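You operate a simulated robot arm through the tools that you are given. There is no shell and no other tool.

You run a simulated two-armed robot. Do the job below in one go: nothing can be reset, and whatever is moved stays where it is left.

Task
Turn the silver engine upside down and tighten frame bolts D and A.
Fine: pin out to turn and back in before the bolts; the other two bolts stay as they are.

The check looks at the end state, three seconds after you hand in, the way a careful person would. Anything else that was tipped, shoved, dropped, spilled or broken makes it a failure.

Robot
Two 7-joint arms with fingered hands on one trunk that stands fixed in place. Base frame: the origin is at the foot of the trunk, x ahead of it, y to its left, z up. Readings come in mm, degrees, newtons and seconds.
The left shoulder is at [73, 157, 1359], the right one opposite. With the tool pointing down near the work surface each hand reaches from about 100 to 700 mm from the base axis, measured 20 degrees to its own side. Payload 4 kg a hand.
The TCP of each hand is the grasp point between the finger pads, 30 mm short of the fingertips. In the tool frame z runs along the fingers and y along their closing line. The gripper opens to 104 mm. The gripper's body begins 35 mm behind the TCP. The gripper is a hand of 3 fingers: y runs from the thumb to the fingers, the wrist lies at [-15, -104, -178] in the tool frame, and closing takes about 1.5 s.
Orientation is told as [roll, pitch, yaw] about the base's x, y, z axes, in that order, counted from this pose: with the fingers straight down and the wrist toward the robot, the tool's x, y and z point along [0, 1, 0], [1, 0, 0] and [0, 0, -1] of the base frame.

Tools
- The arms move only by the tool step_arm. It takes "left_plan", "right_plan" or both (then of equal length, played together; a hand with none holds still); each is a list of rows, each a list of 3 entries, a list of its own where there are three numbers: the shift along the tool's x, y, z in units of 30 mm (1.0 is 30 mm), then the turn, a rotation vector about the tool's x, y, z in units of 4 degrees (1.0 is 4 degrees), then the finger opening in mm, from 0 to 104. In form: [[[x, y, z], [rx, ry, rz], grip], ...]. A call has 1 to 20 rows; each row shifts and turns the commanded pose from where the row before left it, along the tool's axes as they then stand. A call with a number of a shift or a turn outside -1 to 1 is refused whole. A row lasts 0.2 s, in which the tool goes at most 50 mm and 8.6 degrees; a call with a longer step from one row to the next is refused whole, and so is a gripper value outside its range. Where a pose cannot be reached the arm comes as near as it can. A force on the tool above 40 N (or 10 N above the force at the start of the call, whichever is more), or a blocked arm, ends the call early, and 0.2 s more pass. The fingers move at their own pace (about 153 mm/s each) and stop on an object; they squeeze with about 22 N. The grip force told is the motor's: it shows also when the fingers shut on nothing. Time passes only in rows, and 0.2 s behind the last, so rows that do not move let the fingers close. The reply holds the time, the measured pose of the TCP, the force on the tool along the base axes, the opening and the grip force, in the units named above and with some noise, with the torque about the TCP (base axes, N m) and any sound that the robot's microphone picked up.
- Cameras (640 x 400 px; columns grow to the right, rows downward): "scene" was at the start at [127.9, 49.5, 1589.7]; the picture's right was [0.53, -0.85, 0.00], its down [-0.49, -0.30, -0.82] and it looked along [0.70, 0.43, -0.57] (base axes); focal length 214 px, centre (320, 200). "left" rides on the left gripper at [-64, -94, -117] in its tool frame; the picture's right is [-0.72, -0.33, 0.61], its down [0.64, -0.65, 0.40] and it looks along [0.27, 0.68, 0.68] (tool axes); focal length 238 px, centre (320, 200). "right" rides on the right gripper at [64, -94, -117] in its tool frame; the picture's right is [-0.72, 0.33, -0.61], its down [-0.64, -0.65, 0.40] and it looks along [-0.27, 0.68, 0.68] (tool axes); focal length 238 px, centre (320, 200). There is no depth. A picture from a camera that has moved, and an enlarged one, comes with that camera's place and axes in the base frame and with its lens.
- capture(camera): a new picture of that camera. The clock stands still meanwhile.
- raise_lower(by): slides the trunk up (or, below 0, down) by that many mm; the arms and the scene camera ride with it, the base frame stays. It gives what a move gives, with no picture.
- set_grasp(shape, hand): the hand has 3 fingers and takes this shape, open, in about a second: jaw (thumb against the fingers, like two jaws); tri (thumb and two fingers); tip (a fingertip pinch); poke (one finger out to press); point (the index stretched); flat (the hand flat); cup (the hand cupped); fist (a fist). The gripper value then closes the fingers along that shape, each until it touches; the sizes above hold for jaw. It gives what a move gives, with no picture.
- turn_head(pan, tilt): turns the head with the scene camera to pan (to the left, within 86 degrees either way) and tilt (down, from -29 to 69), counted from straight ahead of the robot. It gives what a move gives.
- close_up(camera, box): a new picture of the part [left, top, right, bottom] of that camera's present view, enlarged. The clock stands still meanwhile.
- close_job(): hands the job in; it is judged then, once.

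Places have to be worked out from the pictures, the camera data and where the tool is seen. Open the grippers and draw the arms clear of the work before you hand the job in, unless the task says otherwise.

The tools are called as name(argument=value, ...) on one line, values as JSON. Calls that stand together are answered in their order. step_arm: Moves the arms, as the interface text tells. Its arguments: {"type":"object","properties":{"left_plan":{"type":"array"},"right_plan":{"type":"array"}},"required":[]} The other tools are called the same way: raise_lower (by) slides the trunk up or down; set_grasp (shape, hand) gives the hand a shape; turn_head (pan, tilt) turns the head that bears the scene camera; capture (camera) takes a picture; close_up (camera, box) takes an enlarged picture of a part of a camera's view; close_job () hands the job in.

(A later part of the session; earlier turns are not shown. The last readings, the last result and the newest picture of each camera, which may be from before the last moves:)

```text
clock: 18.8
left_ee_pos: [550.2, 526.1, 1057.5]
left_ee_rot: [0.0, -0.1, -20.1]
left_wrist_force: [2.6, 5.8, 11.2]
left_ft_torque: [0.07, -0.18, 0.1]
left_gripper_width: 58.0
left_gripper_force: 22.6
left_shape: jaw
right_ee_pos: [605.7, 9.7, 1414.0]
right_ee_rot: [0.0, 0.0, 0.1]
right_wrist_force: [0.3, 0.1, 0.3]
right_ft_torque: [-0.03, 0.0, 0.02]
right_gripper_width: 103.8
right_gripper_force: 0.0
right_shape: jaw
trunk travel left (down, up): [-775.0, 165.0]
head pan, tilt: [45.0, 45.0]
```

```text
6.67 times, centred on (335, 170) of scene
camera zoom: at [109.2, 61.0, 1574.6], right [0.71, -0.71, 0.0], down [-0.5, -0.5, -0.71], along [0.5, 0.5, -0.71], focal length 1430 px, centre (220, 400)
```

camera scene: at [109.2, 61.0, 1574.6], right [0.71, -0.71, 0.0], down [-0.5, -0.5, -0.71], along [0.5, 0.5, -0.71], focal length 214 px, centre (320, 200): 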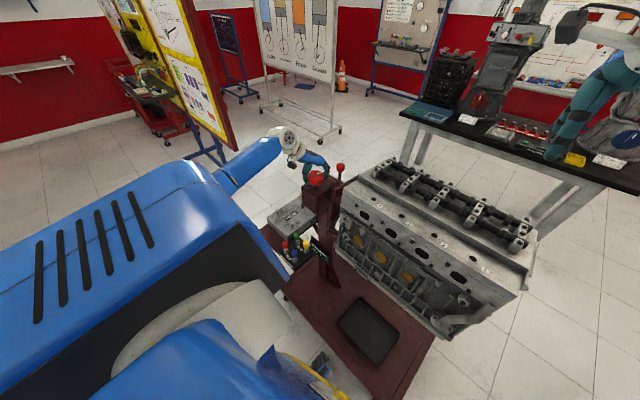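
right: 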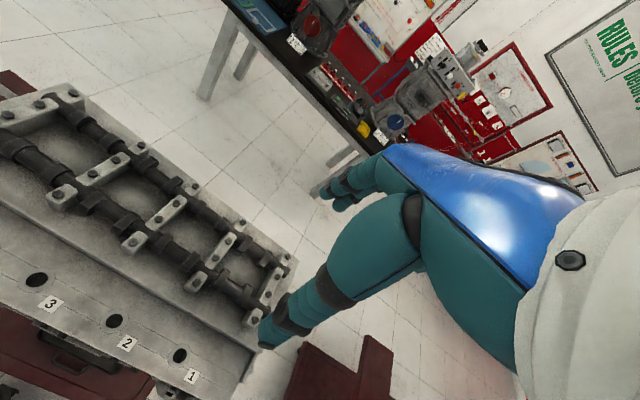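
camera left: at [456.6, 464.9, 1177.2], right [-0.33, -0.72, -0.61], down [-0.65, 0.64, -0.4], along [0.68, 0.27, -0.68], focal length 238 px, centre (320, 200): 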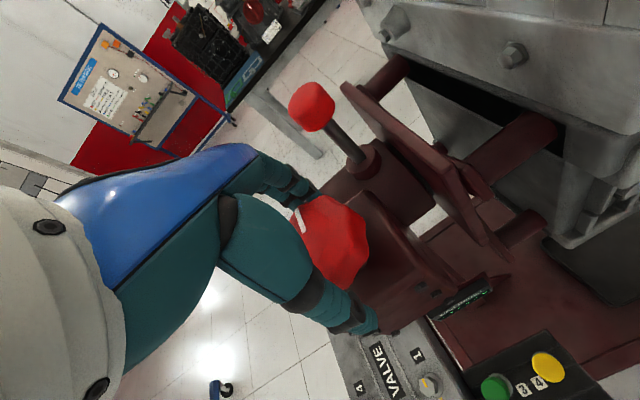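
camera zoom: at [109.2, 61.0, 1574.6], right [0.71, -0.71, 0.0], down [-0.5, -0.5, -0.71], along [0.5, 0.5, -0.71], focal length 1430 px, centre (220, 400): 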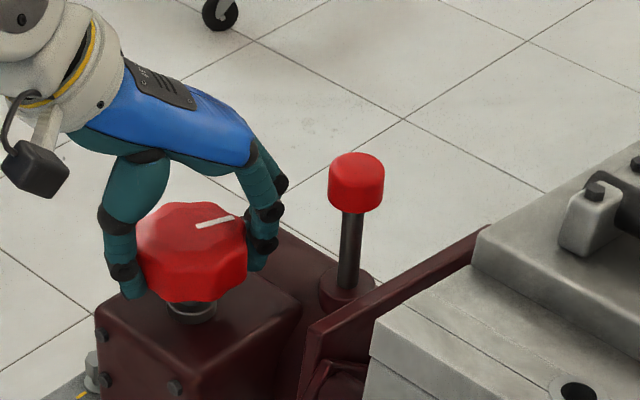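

The engine follows: 20° on the knob gave very roughly 7° on the engine, near side rising, so the gear ratio is about 3:1. I continue clockwise by 40° and look again.

step_arm(left_plan=[[[0, 0, 0], [0, 0, 1], 50], [[0, 0, 0], [0, 0, 1], 50], [[0, 0, 0], [0, 0, 1], 50], [[0, 0, 0], [0, 0, 1], 50], [[0, 0, 0], [0, 0, 1], 50], [[0, 0, 0], [0, 0, 1], 50], [[0, 0, 0], [0, 0, 1], 50], [[0, 0, 0], [0, 0, 1], 50], [[0, 0, 0], [0, 0, 1], 50], [[0, 0, 0], [0, 0, 1], 50], [[0, 0, 0], [0, 0, 0], 50]])

capture(camera="scene")

close_up(camera="scene", box=[290, 140, 380, 200])

```text
clock: 21.1
left_ee_pos: [549.6, 526.1, 1056.8]
left_ee_rot: [0.0, 0.0, -60.2]
left_wrist_force: [1.8, 11.5, 12.2]
left_ft_torque: [0.24, -0.01, 0.1]
left_gripper_width: 57.1
left_gripper_force: 21.9
left_shape: jaw
right_ee_pos: [604.8, 10.8, 1413.2]
right_ee_rot: [-0.1, 0.0, -0.1]
right_wrist_force: [0.3, 0.0, -0.2]
right_ft_torque: [0.03, 0.01, -0.01]
right_gripper_width: 103.6
right_gripper_force: 0.1
right_shape: jaw
trunk travel left (down, up): [-775.0, 165.0]
head pan, tilt: [45.0, 45.0]
```

```text
taken
camera scene: at [109.2, 63.2, 1574.5], right [0.71, -0.71, 0.0], down [-0.5, -0.5, -0.7], along [0.5, 0.5, -0.71], focal length 214 px, centre (320, 200)
```

scene: 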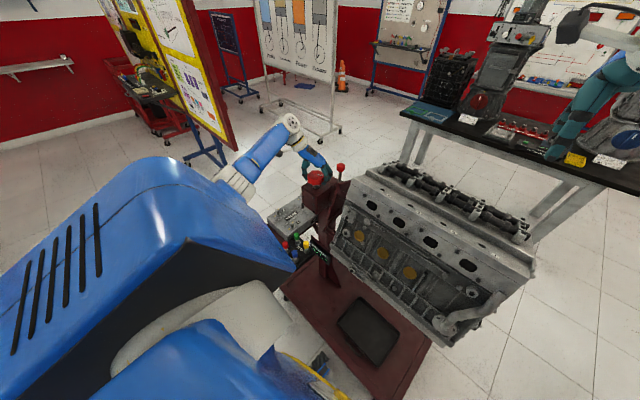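

```text
6.67 times, centred on (335, 170) of scene
camera zoom: at [109.2, 63.2, 1574.5], right [0.71, -0.71, 0.0], down [-0.5, -0.5, -0.7], along [0.5, 0.5, -0.71], focal length 1430 px, centre (220, 400)
```

zoom: 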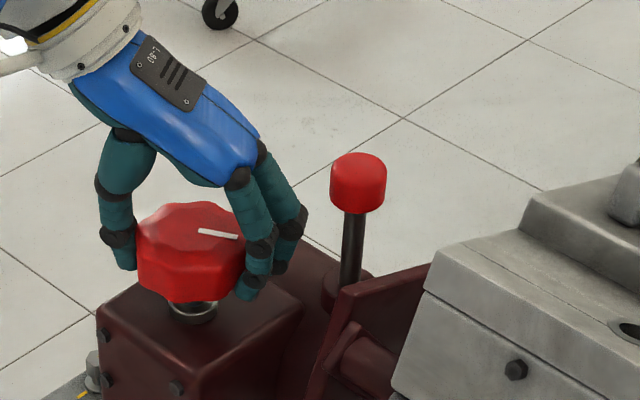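

I enlarge the knob mark and the engine's end to measure how far both turned.

close_up(camera="scene", box=[300, 165, 340, 190])

close_up(camera="scene", box=[330, 150, 550, 345])

```text
16.00 times, centred on (320, 178) of scene
camera zoom: at [109.2, 63.2, 1574.5], right [0.71, -0.71, 0.0], down [-0.5, -0.5, -0.7], along [0.5, 0.5, -0.71], focal length 3432 px, centre (320, 560)
```

zoom: 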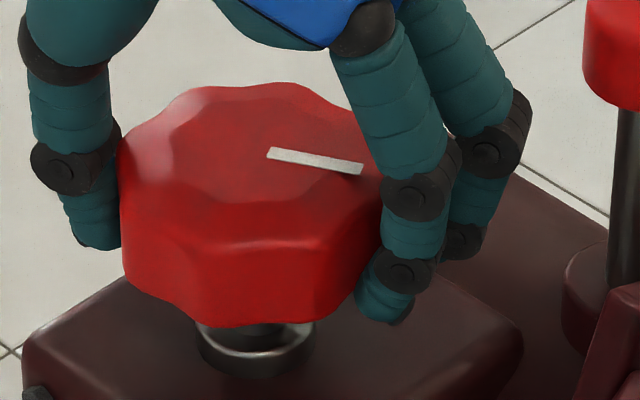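

```text
2.05 times, centred on (440, 248) of scene
camera zoom: at [109.2, 63.2, 1574.5], right [0.71, -0.71, 0.0], down [-0.5, -0.5, -0.7], along [0.5, 0.5, -0.71], focal length 440 px, centre (74, 103)
```

zoom: 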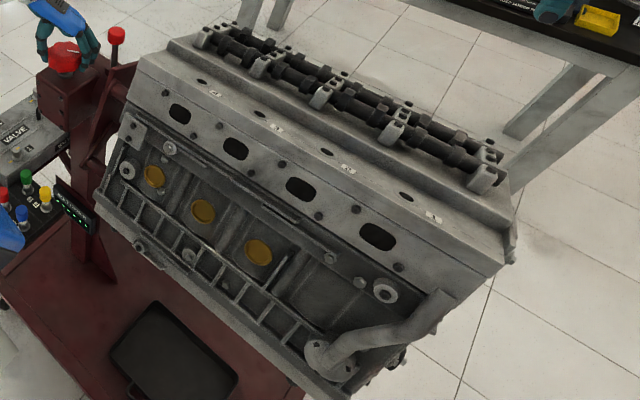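

The knob mark has turned a full 60° (no slip) and the engine roughly 20°. I continue clockwise another 40°, easing the hand slightly toward the side the force asks for.

step_arm(left_plan=[[[0, -0.04, -0.03], [0, 0, 1], 50], [[0, 0, 0], [0, 0, 1], 50], [[0, 0, 0], [0, 0, 1], 50], [[0, 0, 0], [0, 0, 1], 50], [[0, 0, 0], [0, 0, 1], 50], [[0, 0, 0], [0, 0, 1], 50], [[0, 0, 0], [0, 0, 1], 50], [[0, 0, 0], [0, 0, 1], 50], [[0, 0, 0], [0, 0, 1], 50], [[0, 0, 0], [0, 0, 1], 50], [[0, 0, 0], [0, 0, 0], 50]])

capture(camera="scene")

close_up(camera="scene", box=[300, 165, 340, 190])

```text
clock: 23.6
left_ee_pos: [547.4, 527.2, 1057.1]
left_ee_rot: [-0.1, -0.1, -100.1]
left_wrist_force: [14.0, 13.0, 1.5]
left_ft_torque: [0.35, -0.27, 0.11]
left_gripper_width: 56.9
left_gripper_force: 22.2
left_shape: jaw
left hand out of reach, approached as far as the arm can: row 9, 10
right_ee_pos: [610.5, 12.4, 1410.5]
right_ee_rot: [-0.1, 0.2, -0.1]
right_wrist_force: [0.6, 0.1, 0.5]
right_ft_torque: [-0.02, -0.01, -0.02]
right_gripper_width: 103.7
right_gripper_force: 0.1
right_shape: jaw
trunk travel left (down, up): [-775.0, 165.0]
head pan, tilt: [45.0, 45.0]
```

```text
taken
camera scene: at [117.3, 66.0, 1573.6], right [0.71, -0.71, 0.0], down [-0.5, -0.5, -0.7], along [0.5, 0.5, -0.71], focal length 214 px, centre (320, 200)
```

scene: 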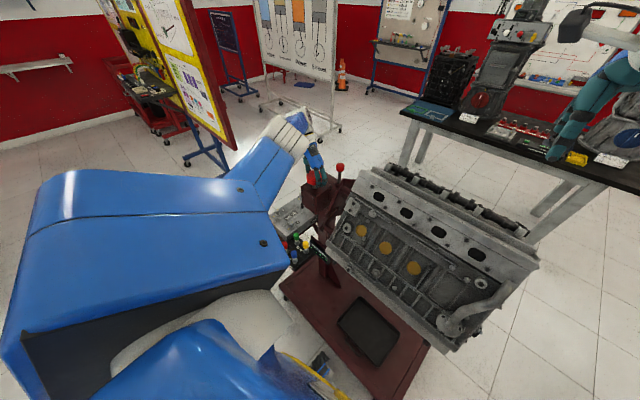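

```text
16.00 times, centred on (320, 178) of scene
camera zoom: at [117.3, 66.0, 1573.6], right [0.71, -0.71, 0.0], down [-0.5, -0.5, -0.7], along [0.5, 0.5, -0.71], focal length 3432 px, centre (320, 560)
```

zoom: 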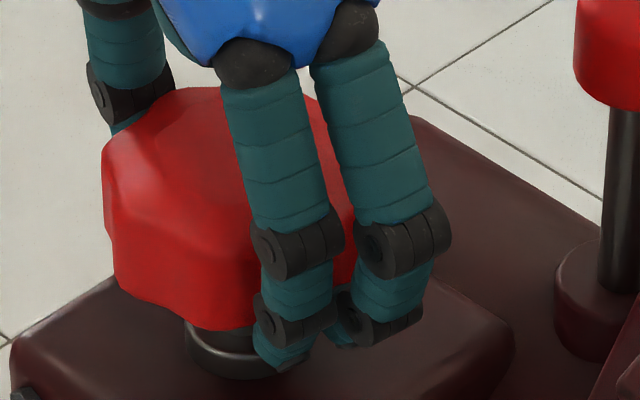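

The arm nears its limit at yaw −100°. I open the fingers to see whether the engine holds its angle by itself.

step_arm(left_plan=[[[0, 0, 0], [0, 0, 0], 70], [[0, 0, 0], [0, 0, 0], 92], [[0, 0, 0], [0, 0, 0], 92], [[0, 0, 0], [0, 0, 0], 92], [[0, 0, 0], [0, 0, 0], 92]])

capture(camera="scene")

close_up(camera="scene", box=[300, 165, 340, 190])

```text
clock: 24.8
left_ee_pos: [541.2, 525.8, 1059.2]
left_ee_rot: [0.0, 0.0, -100.1]
left_wrist_force: [-0.2, -0.9, 1.0]
left_ft_torque: [0.01, -0.04, 0.01]
left_gripper_width: 91.8
left_gripper_force: 0.1
left_shape: jaw
right_ee_pos: [606.5, 11.4, 1412.9]
right_ee_rot: [-0.2, 0.0, 0.1]
right_wrist_force: [0.2, 0.0, -0.7]
right_ft_torque: [0.01, -0.01, 0.0]
right_gripper_width: 103.6
right_gripper_force: 0.2
right_shape: jaw
trunk travel left (down, up): [-775.0, 165.0]
head pan, tilt: [45.0, 45.0]
```

```text
taken
camera scene: at [111.6, 63.2, 1574.3], right [0.71, -0.71, 0.0], down [-0.5, -0.5, -0.7], along [0.5, 0.5, -0.71], focal length 214 px, centre (320, 200)
```

scene: 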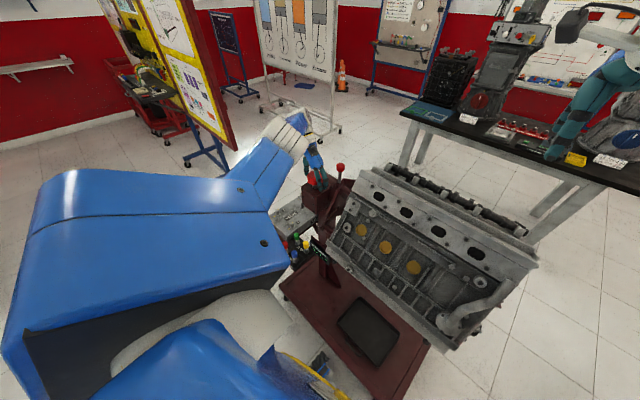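

```text
16.00 times, centred on (320, 178) of scene
camera zoom: at [111.6, 63.2, 1574.3], right [0.71, -0.71, 0.0], down [-0.5, -0.5, -0.7], along [0.5, 0.5, -0.71], focal length 3432 px, centre (320, 560)
```

zoom: 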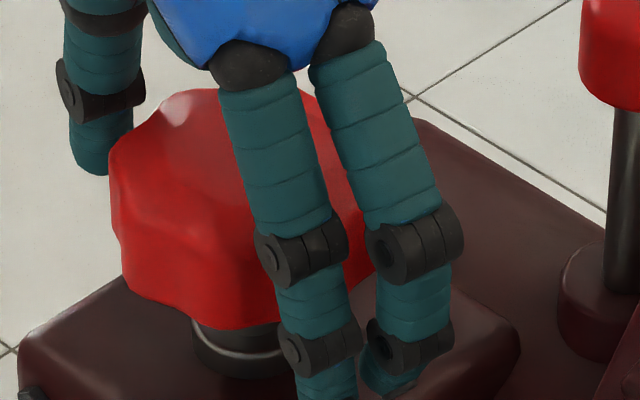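

The engine holds its angle when released. I turn the open hand back counter-clockwise around the knob to re-grip.

step_arm(left_plan=[[[0, 0, 0], [0, 0, -1], 94], [[0, 0, 0], [0, 0, -1], 94], [[0, 0, 0], [0, 0, -1], 94], [[0, 0, 0], [0, 0, -1], 94], [[0, 0, 0], [0, 0, -1], 94], [[0, 0, 0], [0, 0, -1], 94], [[0, 0, 0], [0, 0, -1], 94], [[0, 0, 0], [0, 0, -1], 94], [[0, 0, 0], [0, 0, -1], 94], [[0, 0, 0], [0, 0, -1], 94], [[0, 0, 0], [0, 0, -1], 94], [[0, 0, 0], [0, 0, -1], 94], [[0, 0, 0], [0, 0, -1], 94], [[0, 0, 0], [0, 0, -1], 94], [[0, 0, 0], [0, 0, -1], 94], [[0, 0, 0], [0, 0, -1], 94], [[0, 0, 0], [0, 0, -1], 94], [[0, 0, 0], [0, 0, -1], 94], [[0, 0, 0], [0, 0, -1], 94], [[0, 0, 0], [0, 0, -1], 94]])

close_up(camera="scene", box=[290, 140, 380, 200])

```text
clock: 28.9
left_ee_pos: [630.5, 607.5, 1032.9]
left_ee_rot: [-0.2, 0.1, -20.0]
left_wrist_force: [0.5, -0.5, 0.1]
left_ft_torque: [0.02, 0.06, 0.01]
left_gripper_width: 93.9
left_gripper_force: 0.1
left_shape: jaw
left hand out of reach, approached as far as the arm can: row 1, 2, 3, 4, 5, 6, 7, 8, 9, 10, 11, 12, 13, 14, 15, 16, 17, 18, 19, 20
right_ee_pos: [605.9, 10.0, 1413.3]
right_ee_rot: [0.0, 0.1, 0.1]
right_wrist_force: [-0.2, -0.1, -0.1]
right_ft_torque: [-0.02, 0.02, 0.04]
right_gripper_width: 103.3
right_gripper_force: 0.1
right_shape: jaw
trunk travel left (down, up): [-775.0, 165.0]
head pan, tilt: [45.0, 45.0]
```

```text
6.67 times, centred on (335, 170) of scene
camera zoom: at [112.1, 60.6, 1574.3], right [0.71, -0.71, 0.0], down [-0.5, -0.5, -0.7], along [0.5, 0.5, -0.71], focal length 1430 px, centre (220, 400)
```

zoom: 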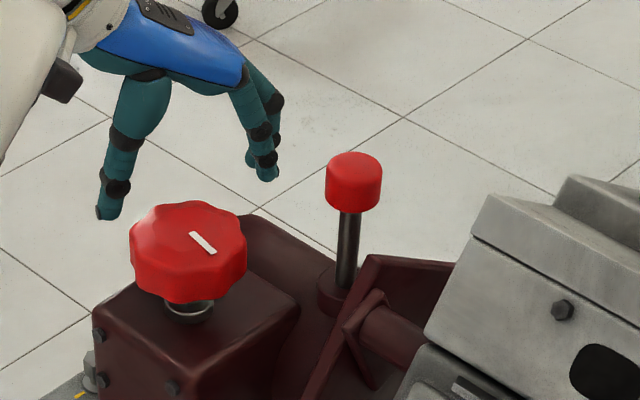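

The arm ran into a joint limit and the hand wandered to [630, 607, 1033] without touching anything; knob, pin and engine are unchanged. I raise it straight up first to see how it follows.

step_arm(left_plan=[[[0, 0, -1], [0, 0, 0], 94]])

capture(camera="scene")

```text
clock: 29.4
left_ee_pos: [633.9, 612.8, 1062.8]
left_ee_rot: [0.0, 0.0, -20.0]
left_wrist_force: [0.4, 0.9, 0.2]
left_ft_torque: [-0.01, -0.01, 0.02]
left_gripper_width: 94.0
left_gripper_force: 0.1
left_shape: jaw
left hand out of reach, approached as far as the arm can: row 1
right_ee_pos: [605.9, 9.6, 1413.0]
right_ee_rot: [0.0, 0.0, 0.0]
right_wrist_force: [-0.2, -0.9, 0.1]
right_ft_torque: [-0.03, -0.01, 0.0]
right_gripper_width: 103.6
right_gripper_force: 0.0
right_shape: jaw
trunk travel left (down, up): [-775.0, 165.0]
head pan, tilt: [45.0, 45.0]
```

```text
taken
camera scene: at [111.6, 60.4, 1574.3], right [0.71, -0.71, 0.0], down [-0.5, -0.5, -0.7], along [0.5, 0.5, -0.71], focal length 214 px, centre (320, 200)
```

scene: 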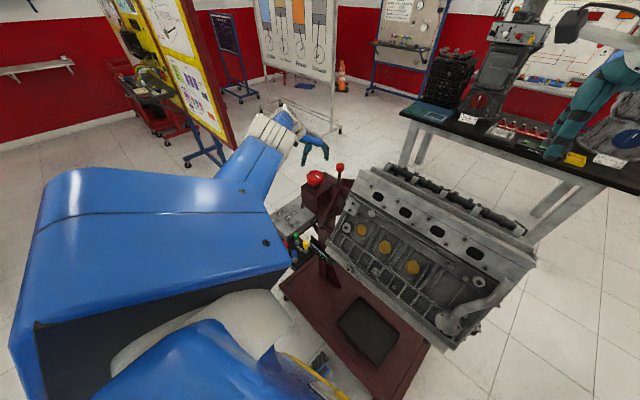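

It rose 30 mm and stays offset, well behind the knob. I keep raising it to safe height.

step_arm(left_plan=[[[0, 0, -1], [0, 0, 0], 94], [[0, 0, -1], [0, 0, 0], 94], [[0, 0, -1], [0, 0, 0], 94], [[0, 0, -1], [0, 0, 0], 94]])

capture(camera="scene")

```text
clock: 30.4
left_ee_pos: [644.1, 619.9, 1181.5]
left_ee_rot: [-0.1, 0.1, -20.1]
left_wrist_force: [0.2, -0.2, -0.6]
left_ft_torque: [0.0, -0.02, 0.01]
left_gripper_width: 94.1
left_gripper_force: 0.0
left_shape: jaw
left hand out of reach, approached as far as the arm can: row 1, 3
right_ee_pos: [606.5, 8.7, 1412.5]
right_ee_rot: [0.0, 0.0, 0.0]
right_wrist_force: [0.3, 0.7, 0.2]
right_ft_torque: [0.01, -0.03, 0.0]
right_gripper_width: 103.5
right_gripper_force: 0.1
right_shape: jaw
trunk travel left (down, up): [-775.0, 165.0]
head pan, tilt: [45.0, 45.0]
```

```text
taken
camera scene: at [111.6, 60.1, 1574.3], right [0.71, -0.71, 0.0], down [-0.5, -0.5, -0.7], along [0.5, 0.5, -0.71], focal length 214 px, centre (320, 200)
```

scene: 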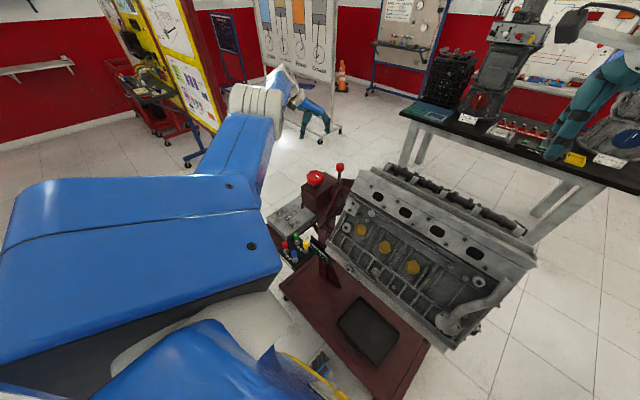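

The hand is now free at [644, 620, 1181] and back within reach. I bring it back above the knob and turn yaw back to 0.

step_arm(left_plan=[[[-0.8, -0.38, 0], [0, 0, 0], 94], [[-0.8, -0.38, 0], [0, 0, 0], 94], [[-0.8, -0.38, 0], [0, 0, 0], 94], [[-0.8, -0.38, 0], [0, 0, 0], 94], [[-0.8, -0.38, 0], [0, 0, 0], 94], [[0, 0, 0], [0, 0, 0], 94]])

capture(camera="scene")

```text
clock: 31.8
left_ee_pos: [642.2, 625.0, 1180.6]
left_ee_rot: [-0.1, 0.1, -20.2]
left_wrist_force: [0.3, 0.2, -0.4]
left_ft_torque: [-0.04, -0.02, -0.02]
left_gripper_width: 94.1
left_gripper_force: 0.1
left_shape: jaw
left hand out of reach, approached as far as the arm can: row 1, 2, 3, 4, 5
right_ee_pos: [606.5, 9.9, 1413.7]
right_ee_rot: [0.1, 0.1, 0.1]
right_wrist_force: [0.0, 0.1, -0.5]
right_ft_torque: [0.0, 0.0, -0.01]
right_gripper_width: 103.7
right_gripper_force: 0.0
right_shape: jaw
trunk travel left (down, up): [-775.0, 165.0]
head pan, tilt: [45.0, 45.0]
```

```text
taken
camera scene: at [112.0, 60.7, 1574.3], right [0.71, -0.71, 0.0], down [-0.5, -0.5, -0.7], along [0.5, 0.5, -0.71], focal length 214 px, centre (320, 200)
```

scene: 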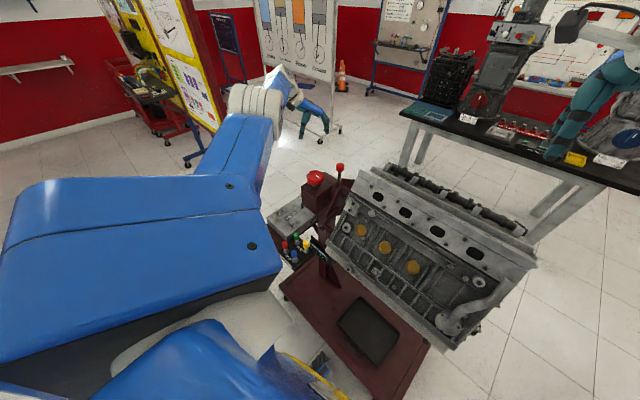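

The arm seems jammed against a joint limit in this posture. I raise the hand further, where there is more freedom, and turn the yaw toward 0.

step_arm(left_plan=[[[0, 0, -1], [0, 0, -0.5], 94], [[0, 0, -1], [0, 0, -0.5], 94], [[0, 0, -1], [0, 0, -0.5], 94], [[0, 0, -1], [0, 0, -0.5], 94], [[0, 0, -1], [0, 0, -0.5], 94], [[0, 0, -1], [0, 0, -0.5], 94]])

capture(camera="scene")

```text
clock: 33.1
left_ee_pos: [640.0, 625.9, 1362.5]
left_ee_rot: [-0.1, 0.0, -8.1]
left_wrist_force: [-0.5, -0.2, -0.8]
left_ft_torque: [0.01, 0.01, 0.0]
left_gripper_width: 93.9
left_gripper_force: 0.0
left_shape: jaw
left hand out of reach, approached as far as the arm can: row 1
right_ee_pos: [606.6, 9.6, 1413.8]
right_ee_rot: [0.1, 0.1, -0.1]
right_wrist_force: [0.7, -0.6, -0.7]
right_ft_torque: [0.03, -0.02, 0.02]
right_gripper_width: 103.6
right_gripper_force: 0.0
right_shape: jaw
trunk travel left (down, up): [-775.0, 165.0]
head pan, tilt: [45.0, 45.0]
```

```text
taken
camera scene: at [111.7, 60.0, 1574.4], right [0.71, -0.71, 0.0], down [-0.5, -0.5, -0.7], along [0.5, 0.5, -0.71], focal length 214 px, centre (320, 200)
```

scene: 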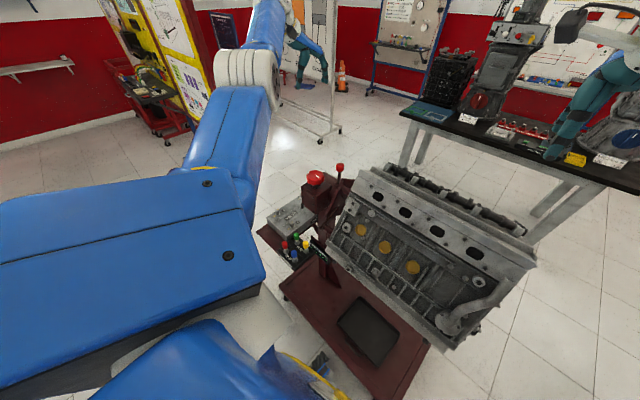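

At this height the arm follows again. I draw it back toward its starting region with yaw 0 to recover a good arm posture.

step_arm(left_plan=[[[-0.78, -0.73, -0.33], [0, 0, -0.2], 94], [[-0.78, -0.73, -0.33], [0, 0, -0.2], 94], [[-0.78, -0.73, -0.33], [0, 0, -0.2], 94], [[-0.78, -0.73, -0.33], [0, 0, -0.2], 94], [[-0.78, -0.73, -0.33], [0, 0, -0.2], 94], [[-0.78, -0.73, -0.33], [0, 0, -0.2], 94], [[-0.78, -0.73, -0.33], [0, 0, -0.2], 94], [[-0.78, -0.73, -0.33], [0, 0, -0.2], 94], [[-0.78, -0.73, -0.33], [0, 0, -0.2], 94], [[-0.78, -0.73, -0.33], [0, 0, -0.2], 94]])

capture(camera="scene")

```text
clock: 35.4
left_ee_pos: [404.1, 407.0, 1460.0]
left_ee_rot: [0.0, 0.0, -0.1]
left_wrist_force: [0.1, 0.3, 0.8]
left_ft_torque: [-0.02, 0.01, 0.0]
left_gripper_width: 93.9
left_gripper_force: 0.0
left_shape: jaw
right_ee_pos: [604.8, 10.2, 1413.1]
right_ee_rot: [0.0, -0.1, -0.1]
right_wrist_force: [-0.7, 0.1, -0.7]
right_ft_torque: [0.03, -0.03, 0.04]
right_gripper_width: 103.8
right_gripper_force: 0.2
right_shape: jaw
trunk travel left (down, up): [-775.0, 165.0]
head pan, tilt: [45.0, 45.0]
```

```text
taken
camera scene: at [109.5, 59.9, 1574.5], right [0.71, -0.71, 0.0], down [-0.5, -0.5, -0.71], along [0.5, 0.5, -0.71], focal length 214 px, centre (320, 200)
```

scene: 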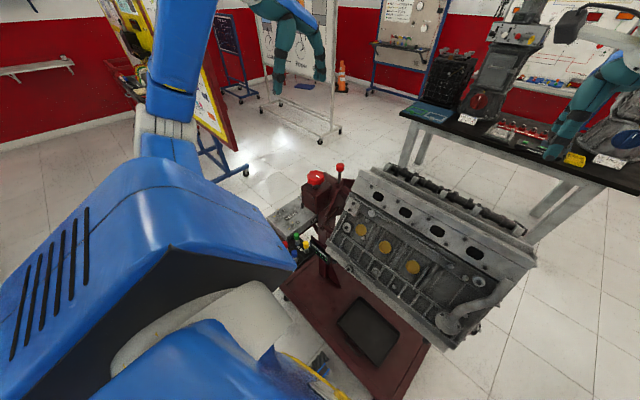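

The arm is back in its good posture. I move it above the knob again and turn the hand counter-clockwise in the air to learn its range on that side.

step_arm(left_plan=[[[0.361, 0.439, 0.848], [0, 0, 0], 94], [[0.361, 0.439, 0.848], [0, 0, 0], 94], [[0.361, 0.439, 0.848], [0, 0, 0], 94], [[0.361, 0.439, 0.848], [0, 0, 0], 94], [[0.361, 0.439, 0.848], [0, 0, 0], 94], [[0.361, 0.439, 0.848], [0, 0, 0], 94], [[0.361, 0.439, 0.848], [0, 0, 0], 94], [[0.361, 0.439, 0.848], [0, 0, 0], 94], [[0.361, 0.439, 0.848], [0, 0, 0], 94], [[0.361, 0.439, 0.848], [0, 0, 0], 94], [[0.361, 0.439, 0.848], [0, 0, 0], 94], [[0, 0, 0], [0, 0, -1], 94], [[0, 0, 0], [0, 0, -1], 94], [[0, 0, 0], [0, 0, -1], 94], [[0, 0, 0], [0, 0, -1], 94], [[0, 0, 0], [0, 0, -1], 94], [[0, 0, 0], [0, 0, 0], 94]])

step_arm(left_plan=[[[0, 0, 0], [0, 0, -1], 94], [[0, 0, 0], [0, 0, -1], 94], [[0, 0, 0], [0, 0, -1], 94], [[0, 0, 0], [0, 0, -1], 94], [[0, 0, 0], [0, 0, -1], 94], [[0, 0, 0], [0, 0, 0], 94]])

capture(camera="scene")

```text
clock: 39.0
left_ee_pos: [551.0, 527.5, 1181.6]
left_ee_rot: [-0.1, 0.0, 20.0]
left_wrist_force: [0.3, -0.7, -0.4]
left_ft_torque: [0.01, 0.02, -0.02]
left_gripper_width: 93.9
left_gripper_force: 0.1
left_shape: jaw
right_ee_pos: [606.8, 9.7, 1413.9]
right_ee_rot: [0.0, 0.0, 0.0]
right_wrist_force: [0.4, 1.2, -0.3]
right_ft_torque: [0.0, 0.03, -0.02]
right_gripper_width: 103.7
right_gripper_force: 0.1
right_shape: jaw
trunk travel left (down, up): [-775.0, 165.0]
head pan, tilt: [45.0, 45.0]
```

```text
clock: 40.4
left_ee_pos: [553.5, 526.4, 1179.9]
left_ee_rot: [0.1, 0.0, 40.1]
left_wrist_force: [-0.2, -0.1, 0.7]
left_ft_torque: [0.0, -0.03, 0.0]
left_gripper_width: 93.9
left_gripper_force: 0.1
left_shape: jaw
right_ee_pos: [607.2, 9.0, 1414.0]
right_ee_rot: [0.0, 0.0, 0.0]
right_wrist_force: [0.4, 1.1, -0.1]
right_ft_torque: [0.02, 0.04, -0.01]
right_gripper_width: 103.6
right_gripper_force: 0.0
right_shape: jaw
trunk travel left (down, up): [-775.0, 165.0]
head pan, tilt: [45.0, 45.0]
```

```text
taken
camera scene: at [111.3, 60.4, 1574.4], right [0.71, -0.71, 0.0], down [-0.5, -0.5, -0.7], along [0.5, 0.5, -0.71], focal length 214 px, centre (320, 200)
```

scene: 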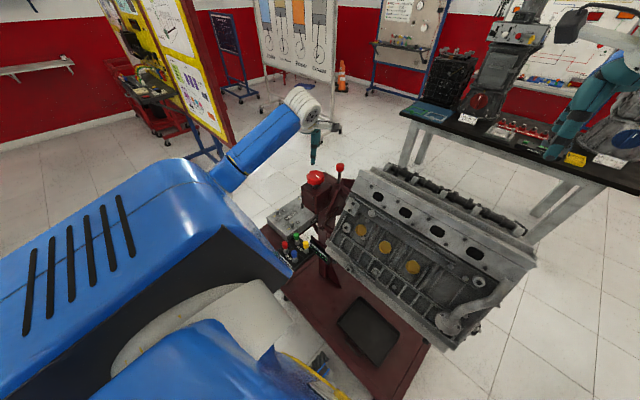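

Yaw +40° is fine; I test up to +60°.

step_arm(left_plan=[[[0, 0, 0], [0, 0, -1], 94], [[0, 0, 0], [0, 0, -1], 94], [[0, 0, 0], [0, 0, -1], 94], [[0, 0, 0], [0, 0, -1], 94], [[0, 0, 0], [0, 0, -1], 94], [[0, 0, 0], [0, 0, 0], 94]])

capture(camera="left")

```text
clock: 41.8
left_ee_pos: [551.3, 527.6, 1179.1]
left_ee_rot: [0.0, 0.1, 59.9]
left_wrist_force: [0.5, 0.2, 0.7]
left_ft_torque: [0.01, -0.01, -0.04]
left_gripper_width: 93.6
left_gripper_force: 0.1
left_shape: jaw
right_ee_pos: [606.5, 9.3, 1413.3]
right_ee_rot: [-0.1, 0.0, 0.0]
right_wrist_force: [0.3, 0.3, -0.2]
right_ft_torque: [-0.01, -0.04, 0.0]
right_gripper_width: 103.6
right_gripper_force: 0.2
right_shape: jaw
trunk travel left (down, up): [-775.0, 165.0]
head pan, tilt: [45.0, 45.0]
```

```text
taken
camera left: at [559.6, 414.6, 1296.5], right [0.46, -0.64, -0.61], down [-0.88, -0.24, -0.4], along [0.11, 0.73, -0.68], focal length 238 px, centre (320, 200)
```

left: 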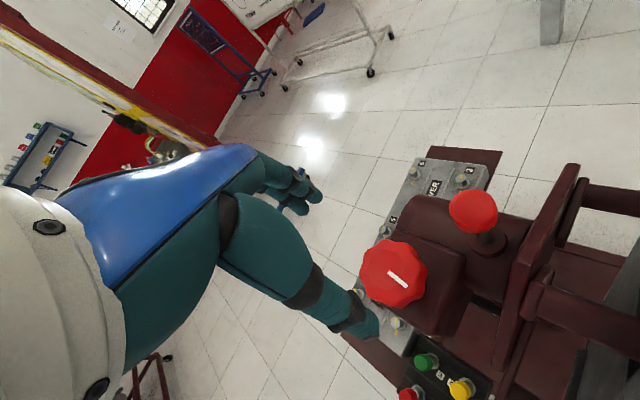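

+60° is also fine. I descend over the knob at this yaw and close on it.

step_arm(left_plan=[[[0, 0, 0.8], [0, 0, 0], 94], [[0, 0, 0.8], [0, 0, 0], 94], [[0, 0, 0.8], [0, 0, 0], 94], [[0, 0, 0.7], [0, 0, 0], 94], [[0, 0, 0.5], [0, 0, 0], 94], [[0, 0, 0.4], [0, 0, 0], 94], [[0, 0, 0], [0, 0, 0], 94], [[0, 0, 0], [0, 0, 0], 50], [[0, 0, 0], [0, 0, 0], 50], [[0, 0, 0], [0, 0, 0], 50], [[0, 0, 0], [0, 0, 0], 50], [[0, 0, 0], [0, 0, 0], 50]])

close_up(camera="scene", box=[300, 155, 350, 190])

```text
clock: 44.4
left_ee_pos: [552.5, 527.4, 1058.6]
left_ee_rot: [0.0, 0.0, 59.9]
left_wrist_force: [1.1, 1.9, -0.6]
left_ft_torque: [0.06, -0.01, 0.03]
left_gripper_width: 58.6
left_gripper_force: 22.2
left_shape: jaw
right_ee_pos: [607.5, 9.3, 1412.7]
right_ee_rot: [0.1, 0.0, -0.1]
right_wrist_force: [-0.3, 1.2, 0.1]
right_ft_torque: [-0.02, 0.0, 0.0]
right_gripper_width: 103.5
right_gripper_force: 0.1
right_shape: jaw
trunk travel left (down, up): [-775.0, 165.0]
head pan, tilt: [45.0, 45.0]
```

```text
11.43 times, centred on (325, 172) of scene
camera zoom: at [111.6, 61.1, 1574.3], right [0.71, -0.71, 0.0], down [-0.5, -0.5, -0.7], along [0.5, 0.5, -0.71], focal length 2451 px, centre (263, 514)
```

zoom: 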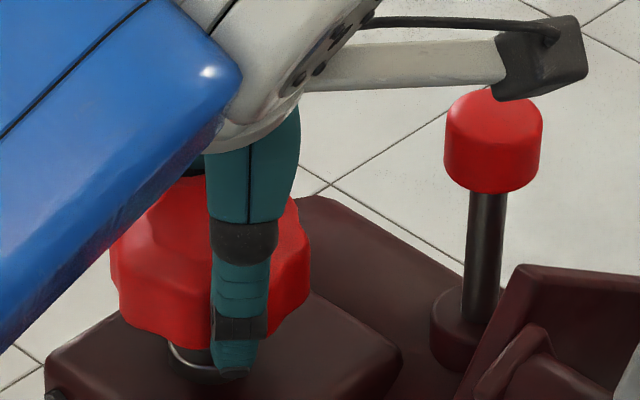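

Good grip again (58 mm, 22 N). I turn clockwise 80°.

step_arm(left_plan=[[[0, 0, 0], [0, 0, 1], 50], [[0, 0, 0], [0, 0, 1], 50], [[0, 0, 0], [0, 0, 1], 50], [[0, 0, 0], [0, 0, 1], 50], [[0, 0, 0], [0, 0, 1], 50], [[0, 0, 0], [0, 0, 1], 50], [[0, 0, 0], [0, 0, 1], 50], [[0, 0, 0], [0, 0, 1], 50], [[0, 0, 0], [0, 0, 1], 50], [[0, 0, 0], [0, 0, 1], 50], [[0, 0, 0], [0, 0, 1], 50], [[0, 0, 0], [0, 0, 1], 50], [[0, 0, 0], [0, 0, 1], 50], [[0, 0, 0], [0, 0, 1], 50], [[0, 0, 0], [0, 0, 1], 50], [[0, 0, 0], [0, 0, 1], 50], [[0, 0, 0], [0, 0, 1], 50], [[0, 0, 0], [0, 0, 1], 50], [[0, 0, 0], [0, 0, 1], 50], [[0, 0, 0], [0, 0, 1], 50]])

capture(camera="scene")

close_up(camera="scene", box=[300, 155, 350, 190])

```text
clock: 48.5
left_ee_pos: [552.8, 531.3, 1058.6]
left_ee_rot: [-0.1, 0.0, -20.2]
left_wrist_force: [0.5, 10.3, 0.6]
left_ft_torque: [0.18, 0.0, 0.11]
left_gripper_width: 58.6
left_gripper_force: 21.6
left_shape: jaw
right_ee_pos: [606.6, 11.6, 1412.0]
right_ee_rot: [-0.1, 0.0, -0.1]
right_wrist_force: [0.4, -1.0, -0.5]
right_ft_torque: [0.01, 0.0, 0.02]
right_gripper_width: 103.3
right_gripper_force: 0.2
right_shape: jaw
trunk travel left (down, up): [-775.0, 165.0]
head pan, tilt: [45.0, 45.0]
```

```text
taken
camera scene: at [111.3, 65.4, 1574.2], right [0.71, -0.71, 0.0], down [-0.5, -0.5, -0.7], along [0.5, 0.5, -0.71], focal length 214 px, centre (320, 200)
```

scene: 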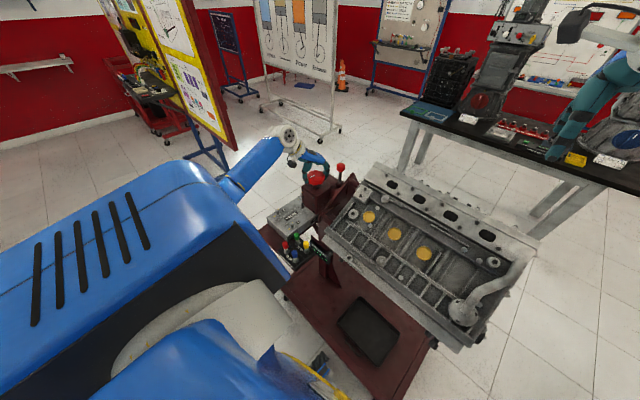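

```text
11.43 times, centred on (325, 172) of scene
camera zoom: at [111.3, 65.4, 1574.2], right [0.71, -0.71, 0.0], down [-0.5, -0.5, -0.7], along [0.5, 0.5, -0.71], focal length 2451 px, centre (263, 514)
```

zoom: 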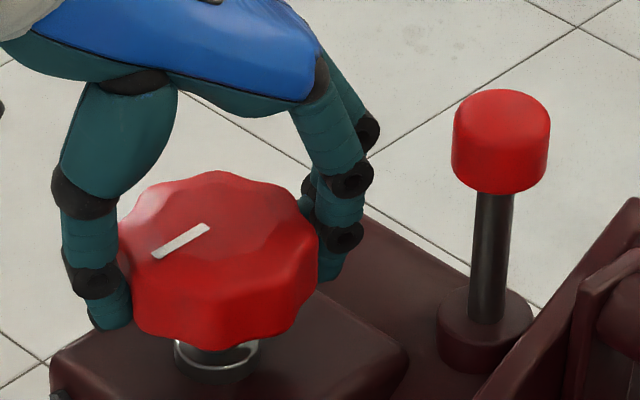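

The mark now points the opposite way (180° total) and the engine stands near 60°. I continue clockwise 60° more.

step_arm(left_plan=[[[0, 0, 0], [0, 0, 1], 50], [[0, 0, 0], [0, 0, 1], 50], [[0, 0, 0], [0, 0, 1], 50], [[0, 0, 0], [0, 0, 1], 50], [[0, 0, 0], [0, 0, 1], 50], [[0, 0, 0], [0, 0, 1], 50], [[0, 0, 0], [0, 0, 1], 50], [[0, 0, 0], [0, 0, 1], 50], [[0, 0, 0], [0, 0, 1], 50], [[0, 0, 0], [0, 0, 1], 50], [[0, 0, 0], [0, 0, 1], 50], [[0, 0, 0], [0, 0, 1], 50], [[0, 0, 0], [0, 0, 1], 50], [[0, 0, 0], [0, 0, 1], 50], [[0, 0, 0], [0, 0, 1], 50]])

capture(camera="scene")

close_up(camera="scene", box=[300, 155, 350, 190])

```text
clock: 51.8
left_ee_pos: [553.9, 529.9, 1058.5]
left_ee_rot: [0.0, -0.1, -80.2]
left_wrist_force: [6.8, 9.8, 4.5]
left_ft_torque: [0.26, -0.12, 0.11]
left_gripper_width: 58.2
left_gripper_force: 21.9
left_shape: jaw
right_ee_pos: [607.0, 11.3, 1413.2]
right_ee_rot: [-0.1, 0.0, -0.1]
right_wrist_force: [0.7, 0.3, 1.0]
right_ft_torque: [-0.01, 0.01, -0.02]
right_gripper_width: 103.7
right_gripper_force: 0.0
right_shape: jaw
trunk travel left (down, up): [-775.0, 165.0]
head pan, tilt: [45.0, 45.0]
```

```text
taken
camera scene: at [113.7, 64.2, 1574.1], right [0.71, -0.71, 0.0], down [-0.5, -0.5, -0.7], along [0.5, 0.5, -0.71], focal length 214 px, centre (320, 200)
```

scene: 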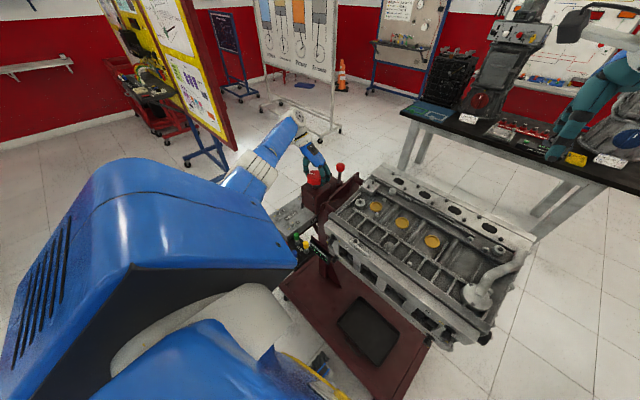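

```text
11.43 times, centred on (325, 172) of scene
camera zoom: at [113.7, 64.2, 1574.1], right [0.71, -0.71, 0.0], down [-0.5, -0.5, -0.7], along [0.5, 0.5, -0.71], focal length 2451 px, centre (263, 514)
```

zoom: 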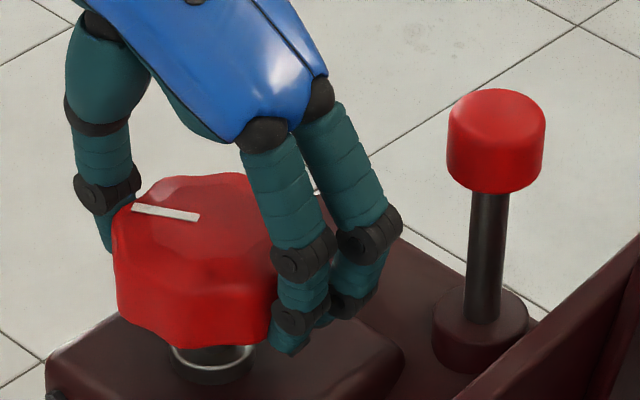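

The engine is at about 80°. I open, lift above pin height, and unwind the hand to +60° in the air.

step_arm(left_plan=[[[0, 0, 0], [0, 0, 0], 80], [[0, 0, 0], [0, 0, 0], 94], [[0, 0, 0], [0, 0, 0], 94], [[0, 0, 0], [0, 0, 0], 94], [[0, 0, -0.8], [0, 0, 0], 94], [[0, 0, -0.8], [0, 0, 0], 94], [[0, 0, -0.8], [0, 0, 0], 94], [[0, 0, -0.8], [0, 0, 0], 94], [[0, 0, -0.8], [0, 0, 0], 94], [[0, 0, 0], [0, 0, -1], 94], [[0, 0, 0], [0, 0, -1], 94], [[0, 0, 0], [0, 0, -1], 94], [[0, 0, 0], [0, 0, -1], 94], [[0, 0, 0], [0, 0, -1], 94]])

close_up(camera="scene", box=[290, 130, 390, 200])

```text
clock: 54.8
left_ee_pos: [550.9, 527.2, 1180.2]
left_ee_rot: [0.0, 0.0, -60.0]
left_wrist_force: [0.7, 0.0, 0.8]
left_ft_torque: [-0.02, 0.02, 0.0]
left_gripper_width: 93.8
left_gripper_force: 0.1
left_shape: jaw
right_ee_pos: [606.6, 9.3, 1412.2]
right_ee_rot: [0.0, 0.0, 0.0]
right_wrist_force: [0.4, -0.2, -0.4]
right_ft_torque: [0.03, 0.0, 0.04]
right_gripper_width: 103.7
right_gripper_force: 0.1
right_shape: jaw
trunk travel left (down, up): [-775.0, 165.0]
head pan, tilt: [45.0, 45.0]
```

```text
5.71 times, centred on (340, 165) of scene
camera zoom: at [111.3, 60.8, 1574.4], right [0.71, -0.71, 0.0], down [-0.5, -0.5, -0.7], along [0.5, 0.5, -0.71], focal length 1226 px, centre (206, 400)
```

zoom: 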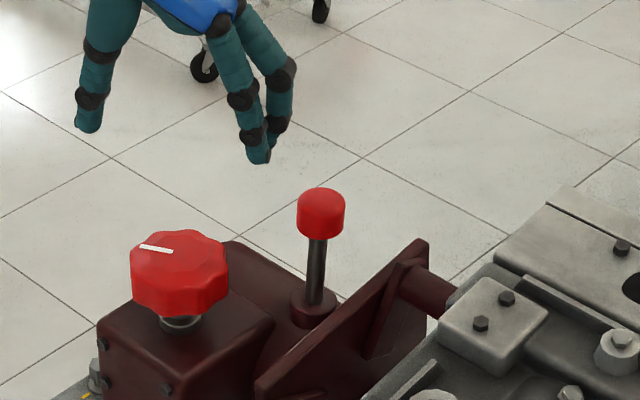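

The unwinding works from here. I continue counter-clockwise to +60°.

step_arm(left_plan=[[[0, 0, 0], [0, 0, -1], 94], [[0, 0, 0], [0, 0, -1], 94], [[0, 0, 0], [0, 0, -1], 94], [[0, 0, 0], [0, 0, -1], 94], [[0, 0, 0], [0, 0, -1], 94], [[0, 0, 0], [0, 0, -1], 94], [[0, 0, 0], [0, 0, -1], 94], [[0, 0, 0], [0, 0, -1], 94], [[0, 0, 0], [0, 0, -1], 94], [[0, 0, 0], [0, 0, -1], 94], [[0, 0, 0], [0, 0, -1], 94], [[0, 0, 0], [0, 0, -1], 94], [[0, 0, 0], [0, 0, -1], 94], [[0, 0, 0], [0, 0, -1], 94], [[0, 0, 0], [0, 0, -1], 94], [[0, 0, 0], [0, 0, -1], 94], [[0, 0, 0], [0, 0, -1], 94], [[0, 0, 0], [0, 0, -1], 94], [[0, 0, 0], [0, 0, -1], 94], [[0, 0, 0], [0, 0, -1], 94]])

step_arm(left_plan=[[[0, 0, 0], [0, 0, -1], 94], [[0, 0, 0], [0, 0, -1], 94], [[0, 0, 0], [0, 0, -1], 94], [[0, 0, 0], [0, 0, -1], 94], [[0, 0, 0], [0, 0, -1], 94], [[0, 0, 0], [0, 0, -1], 94], [[0, 0, 0], [0, 0, -1], 94], [[0, 0, 0], [0, 0, -1], 94], [[0, 0, 0], [0, 0, -1], 94], [[0, 0, 0], [0, 0, -1], 94], [[0, 0, 0], [0, 0, 0], 94]])

capture(camera="left")

```text
clock: 59.0
left_ee_pos: [552.0, 526.7, 1180.2]
left_ee_rot: [0.0, 0.0, 20.0]
left_wrist_force: [0.3, -0.2, -0.1]
left_ft_torque: [0.01, -0.02, 0.01]
left_gripper_width: 94.0
left_gripper_force: 0.1
left_shape: jaw
right_ee_pos: [605.8, 10.7, 1412.8]
right_ee_rot: [0.0, 0.0, 0.1]
right_wrist_force: [-0.6, -0.6, -0.7]
right_ft_torque: [-0.03, 0.02, 0.04]
right_gripper_width: 103.5
right_gripper_force: 0.2
right_shape: jaw
trunk travel left (down, up): [-775.0, 165.0]
head pan, tilt: [45.0, 45.0]
```

```text
clock: 61.4
left_ee_pos: [551.2, 527.5, 1180.6]
left_ee_rot: [0.1, 0.0, 60.0]
left_wrist_force: [0.2, 0.0, 0.0]
left_ft_torque: [0.0, -0.01, 0.04]
left_gripper_width: 93.9
left_gripper_force: 0.1
left_shape: jaw
right_ee_pos: [606.2, 9.1, 1413.2]
right_ee_rot: [0.0, 0.0, 0.0]
right_wrist_force: [0.8, -0.1, 0.4]
right_ft_torque: [0.01, -0.02, 0.02]
right_gripper_width: 103.7
right_gripper_force: 0.1
right_shape: jaw
trunk travel left (down, up): [-775.0, 165.0]
head pan, tilt: [45.0, 45.0]
```

```text
taken
camera left: at [558.7, 414.9, 1298.0], right [0.46, -0.64, -0.61], down [-0.88, -0.24, -0.4], along [0.11, 0.73, -0.68], focal length 238 px, centre (320, 200)
```

left: 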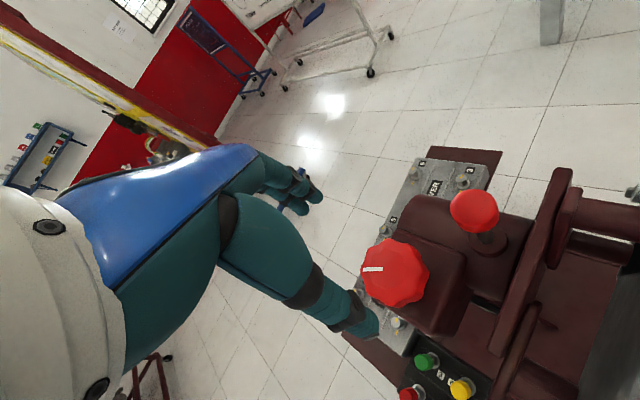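

The hand is again over the knob at +60°. I nudge 3 mm toward where the knob was pulling it, descend, and grip.

step_arm(left_plan=[[[0, 0.1, 0.8], [0, 0, 0], 94], [[0, 0, 0.8], [0, 0, 0], 94], [[0, 0, 0.8], [0, 0, 0], 94], [[0, 0, 0.7], [0, 0, 0], 94], [[0, 0, 0.5], [0, 0, 0], 94], [[0, 0, 0.45], [0, 0, 0], 94], [[0, 0, 0], [0, 0, 0], 94], [[0, 0, 0], [0, 0, 0], 50], [[0, 0, 0], [0, 0, 0], 50], [[0, 0, 0], [0, 0, 0], 50], [[0, 0, 0], [0, 0, 0], 50], [[0, 0, 0], [0, 0, 0], 50]])

close_up(camera="scene", box=[290, 130, 390, 200])

```text
clock: 64.0
left_ee_pos: [555.0, 531.3, 1059.9]
left_ee_rot: [0.0, -0.1, 59.9]
left_wrist_force: [-0.9, -1.3, -1.3]
left_ft_torque: [0.0, 0.01, -0.01]
left_gripper_width: 58.2
left_gripper_force: 21.8
left_shape: jaw
right_ee_pos: [606.1, 10.2, 1412.7]
right_ee_rot: [0.0, 0.1, -0.1]
right_wrist_force: [0.8, 0.8, 0.2]
right_ft_torque: [0.0, 0.0, -0.09]
right_gripper_width: 103.5
right_gripper_force: 0.0
right_shape: jaw
trunk travel left (down, up): [-775.0, 165.0]
head pan, tilt: [45.0, 45.0]
```

```text
5.71 times, centred on (340, 165) of scene
camera zoom: at [111.4, 60.0, 1574.4], right [0.71, -0.71, 0.0], down [-0.5, -0.5, -0.7], along [0.5, 0.5, -0.71], focal length 1226 px, centre (206, 400)
```

zoom: 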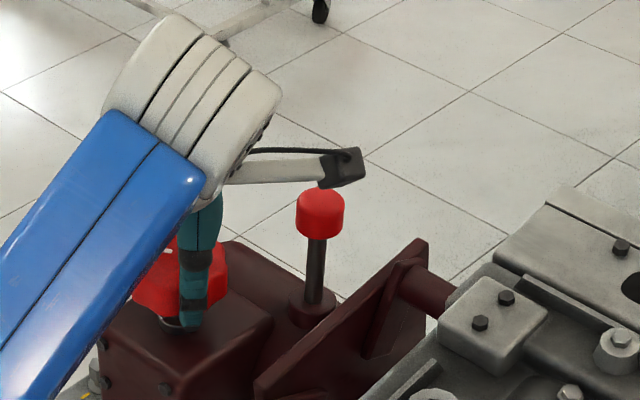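

Gripped at 58 mm with almost no side force. I turn clockwise another 80°.

step_arm(left_plan=[[[0, 0, 0], [0, 0, 1], 50], [[0, 0, 0], [0, 0, 1], 50], [[0, 0, 0], [0, 0, 1], 50], [[0, 0, 0], [0, 0, 1], 50], [[0, 0, 0], [0, 0, 1], 50], [[0, 0, 0], [0, 0, 1], 50], [[0, 0, 0], [0, 0, 1], 50], [[0, 0, 0], [0, 0, 1], 50], [[0, 0, 0], [0, 0, 1], 50], [[0, 0, 0], [0, 0, 1], 50], [[0, 0, 0], [0, 0, 1], 50], [[0, 0, 0], [0, 0, 1], 50], [[0, 0, 0], [0, 0, 1], 50], [[0, 0, 0], [0, 0, 1], 50], [[0, 0, 0], [0, 0, 1], 50], [[0, 0, 0], [0, 0, 1], 50], [[0, 0, 0], [0, 0, 1], 50], [[0, 0, 0], [0, 0, 1], 50], [[0, 0, 0], [0, 0, 1], 50], [[0, 0, 0], [0, 0, 1], 50]])

capture(camera="scene")

close_up(camera="scene", box=[300, 155, 350, 190])

```text
clock: 68.2
left_ee_pos: [553.6, 529.5, 1057.7]
left_ee_rot: [0.0, 0.0, -20.2]
left_wrist_force: [7.5, 5.9, 8.1]
left_ft_torque: [0.11, -0.24, 0.15]
left_gripper_width: 58.1
left_gripper_force: 22.4
left_shape: jaw
right_ee_pos: [608.4, 9.3, 1412.6]
right_ee_rot: [0.0, 0.2, -0.1]
right_wrist_force: [0.7, -1.1, 0.1]
right_ft_torque: [0.0, 0.03, -0.02]
right_gripper_width: 103.6
right_gripper_force: 0.1
right_shape: jaw
trunk travel left (down, up): [-775.0, 165.0]
head pan, tilt: [45.0, 45.0]
```

```text
taken
camera scene: at [112.3, 61.8, 1574.3], right [0.71, -0.71, 0.0], down [-0.5, -0.5, -0.7], along [0.5, 0.5, -0.71], focal length 214 px, centre (320, 200)
```

scene: 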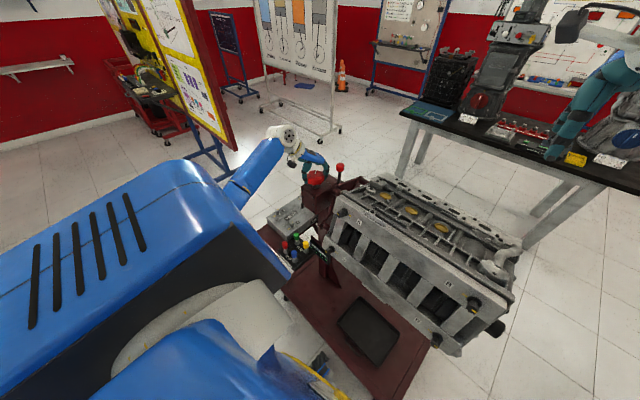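

```text
11.43 times, centred on (325, 172) of scene
camera zoom: at [112.3, 61.8, 1574.3], right [0.71, -0.71, 0.0], down [-0.5, -0.5, -0.7], along [0.5, 0.5, -0.71], focal length 2451 px, centre (263, 514)
```

zoom: 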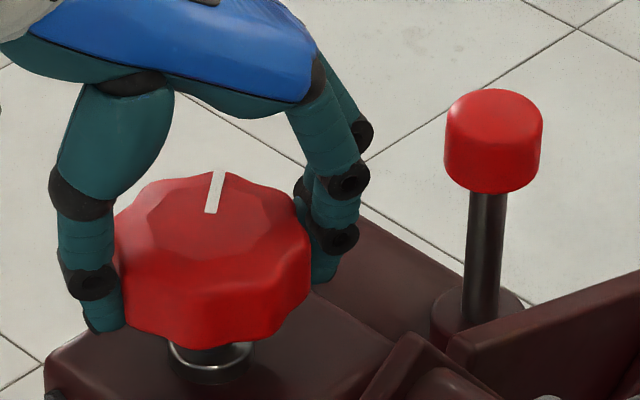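

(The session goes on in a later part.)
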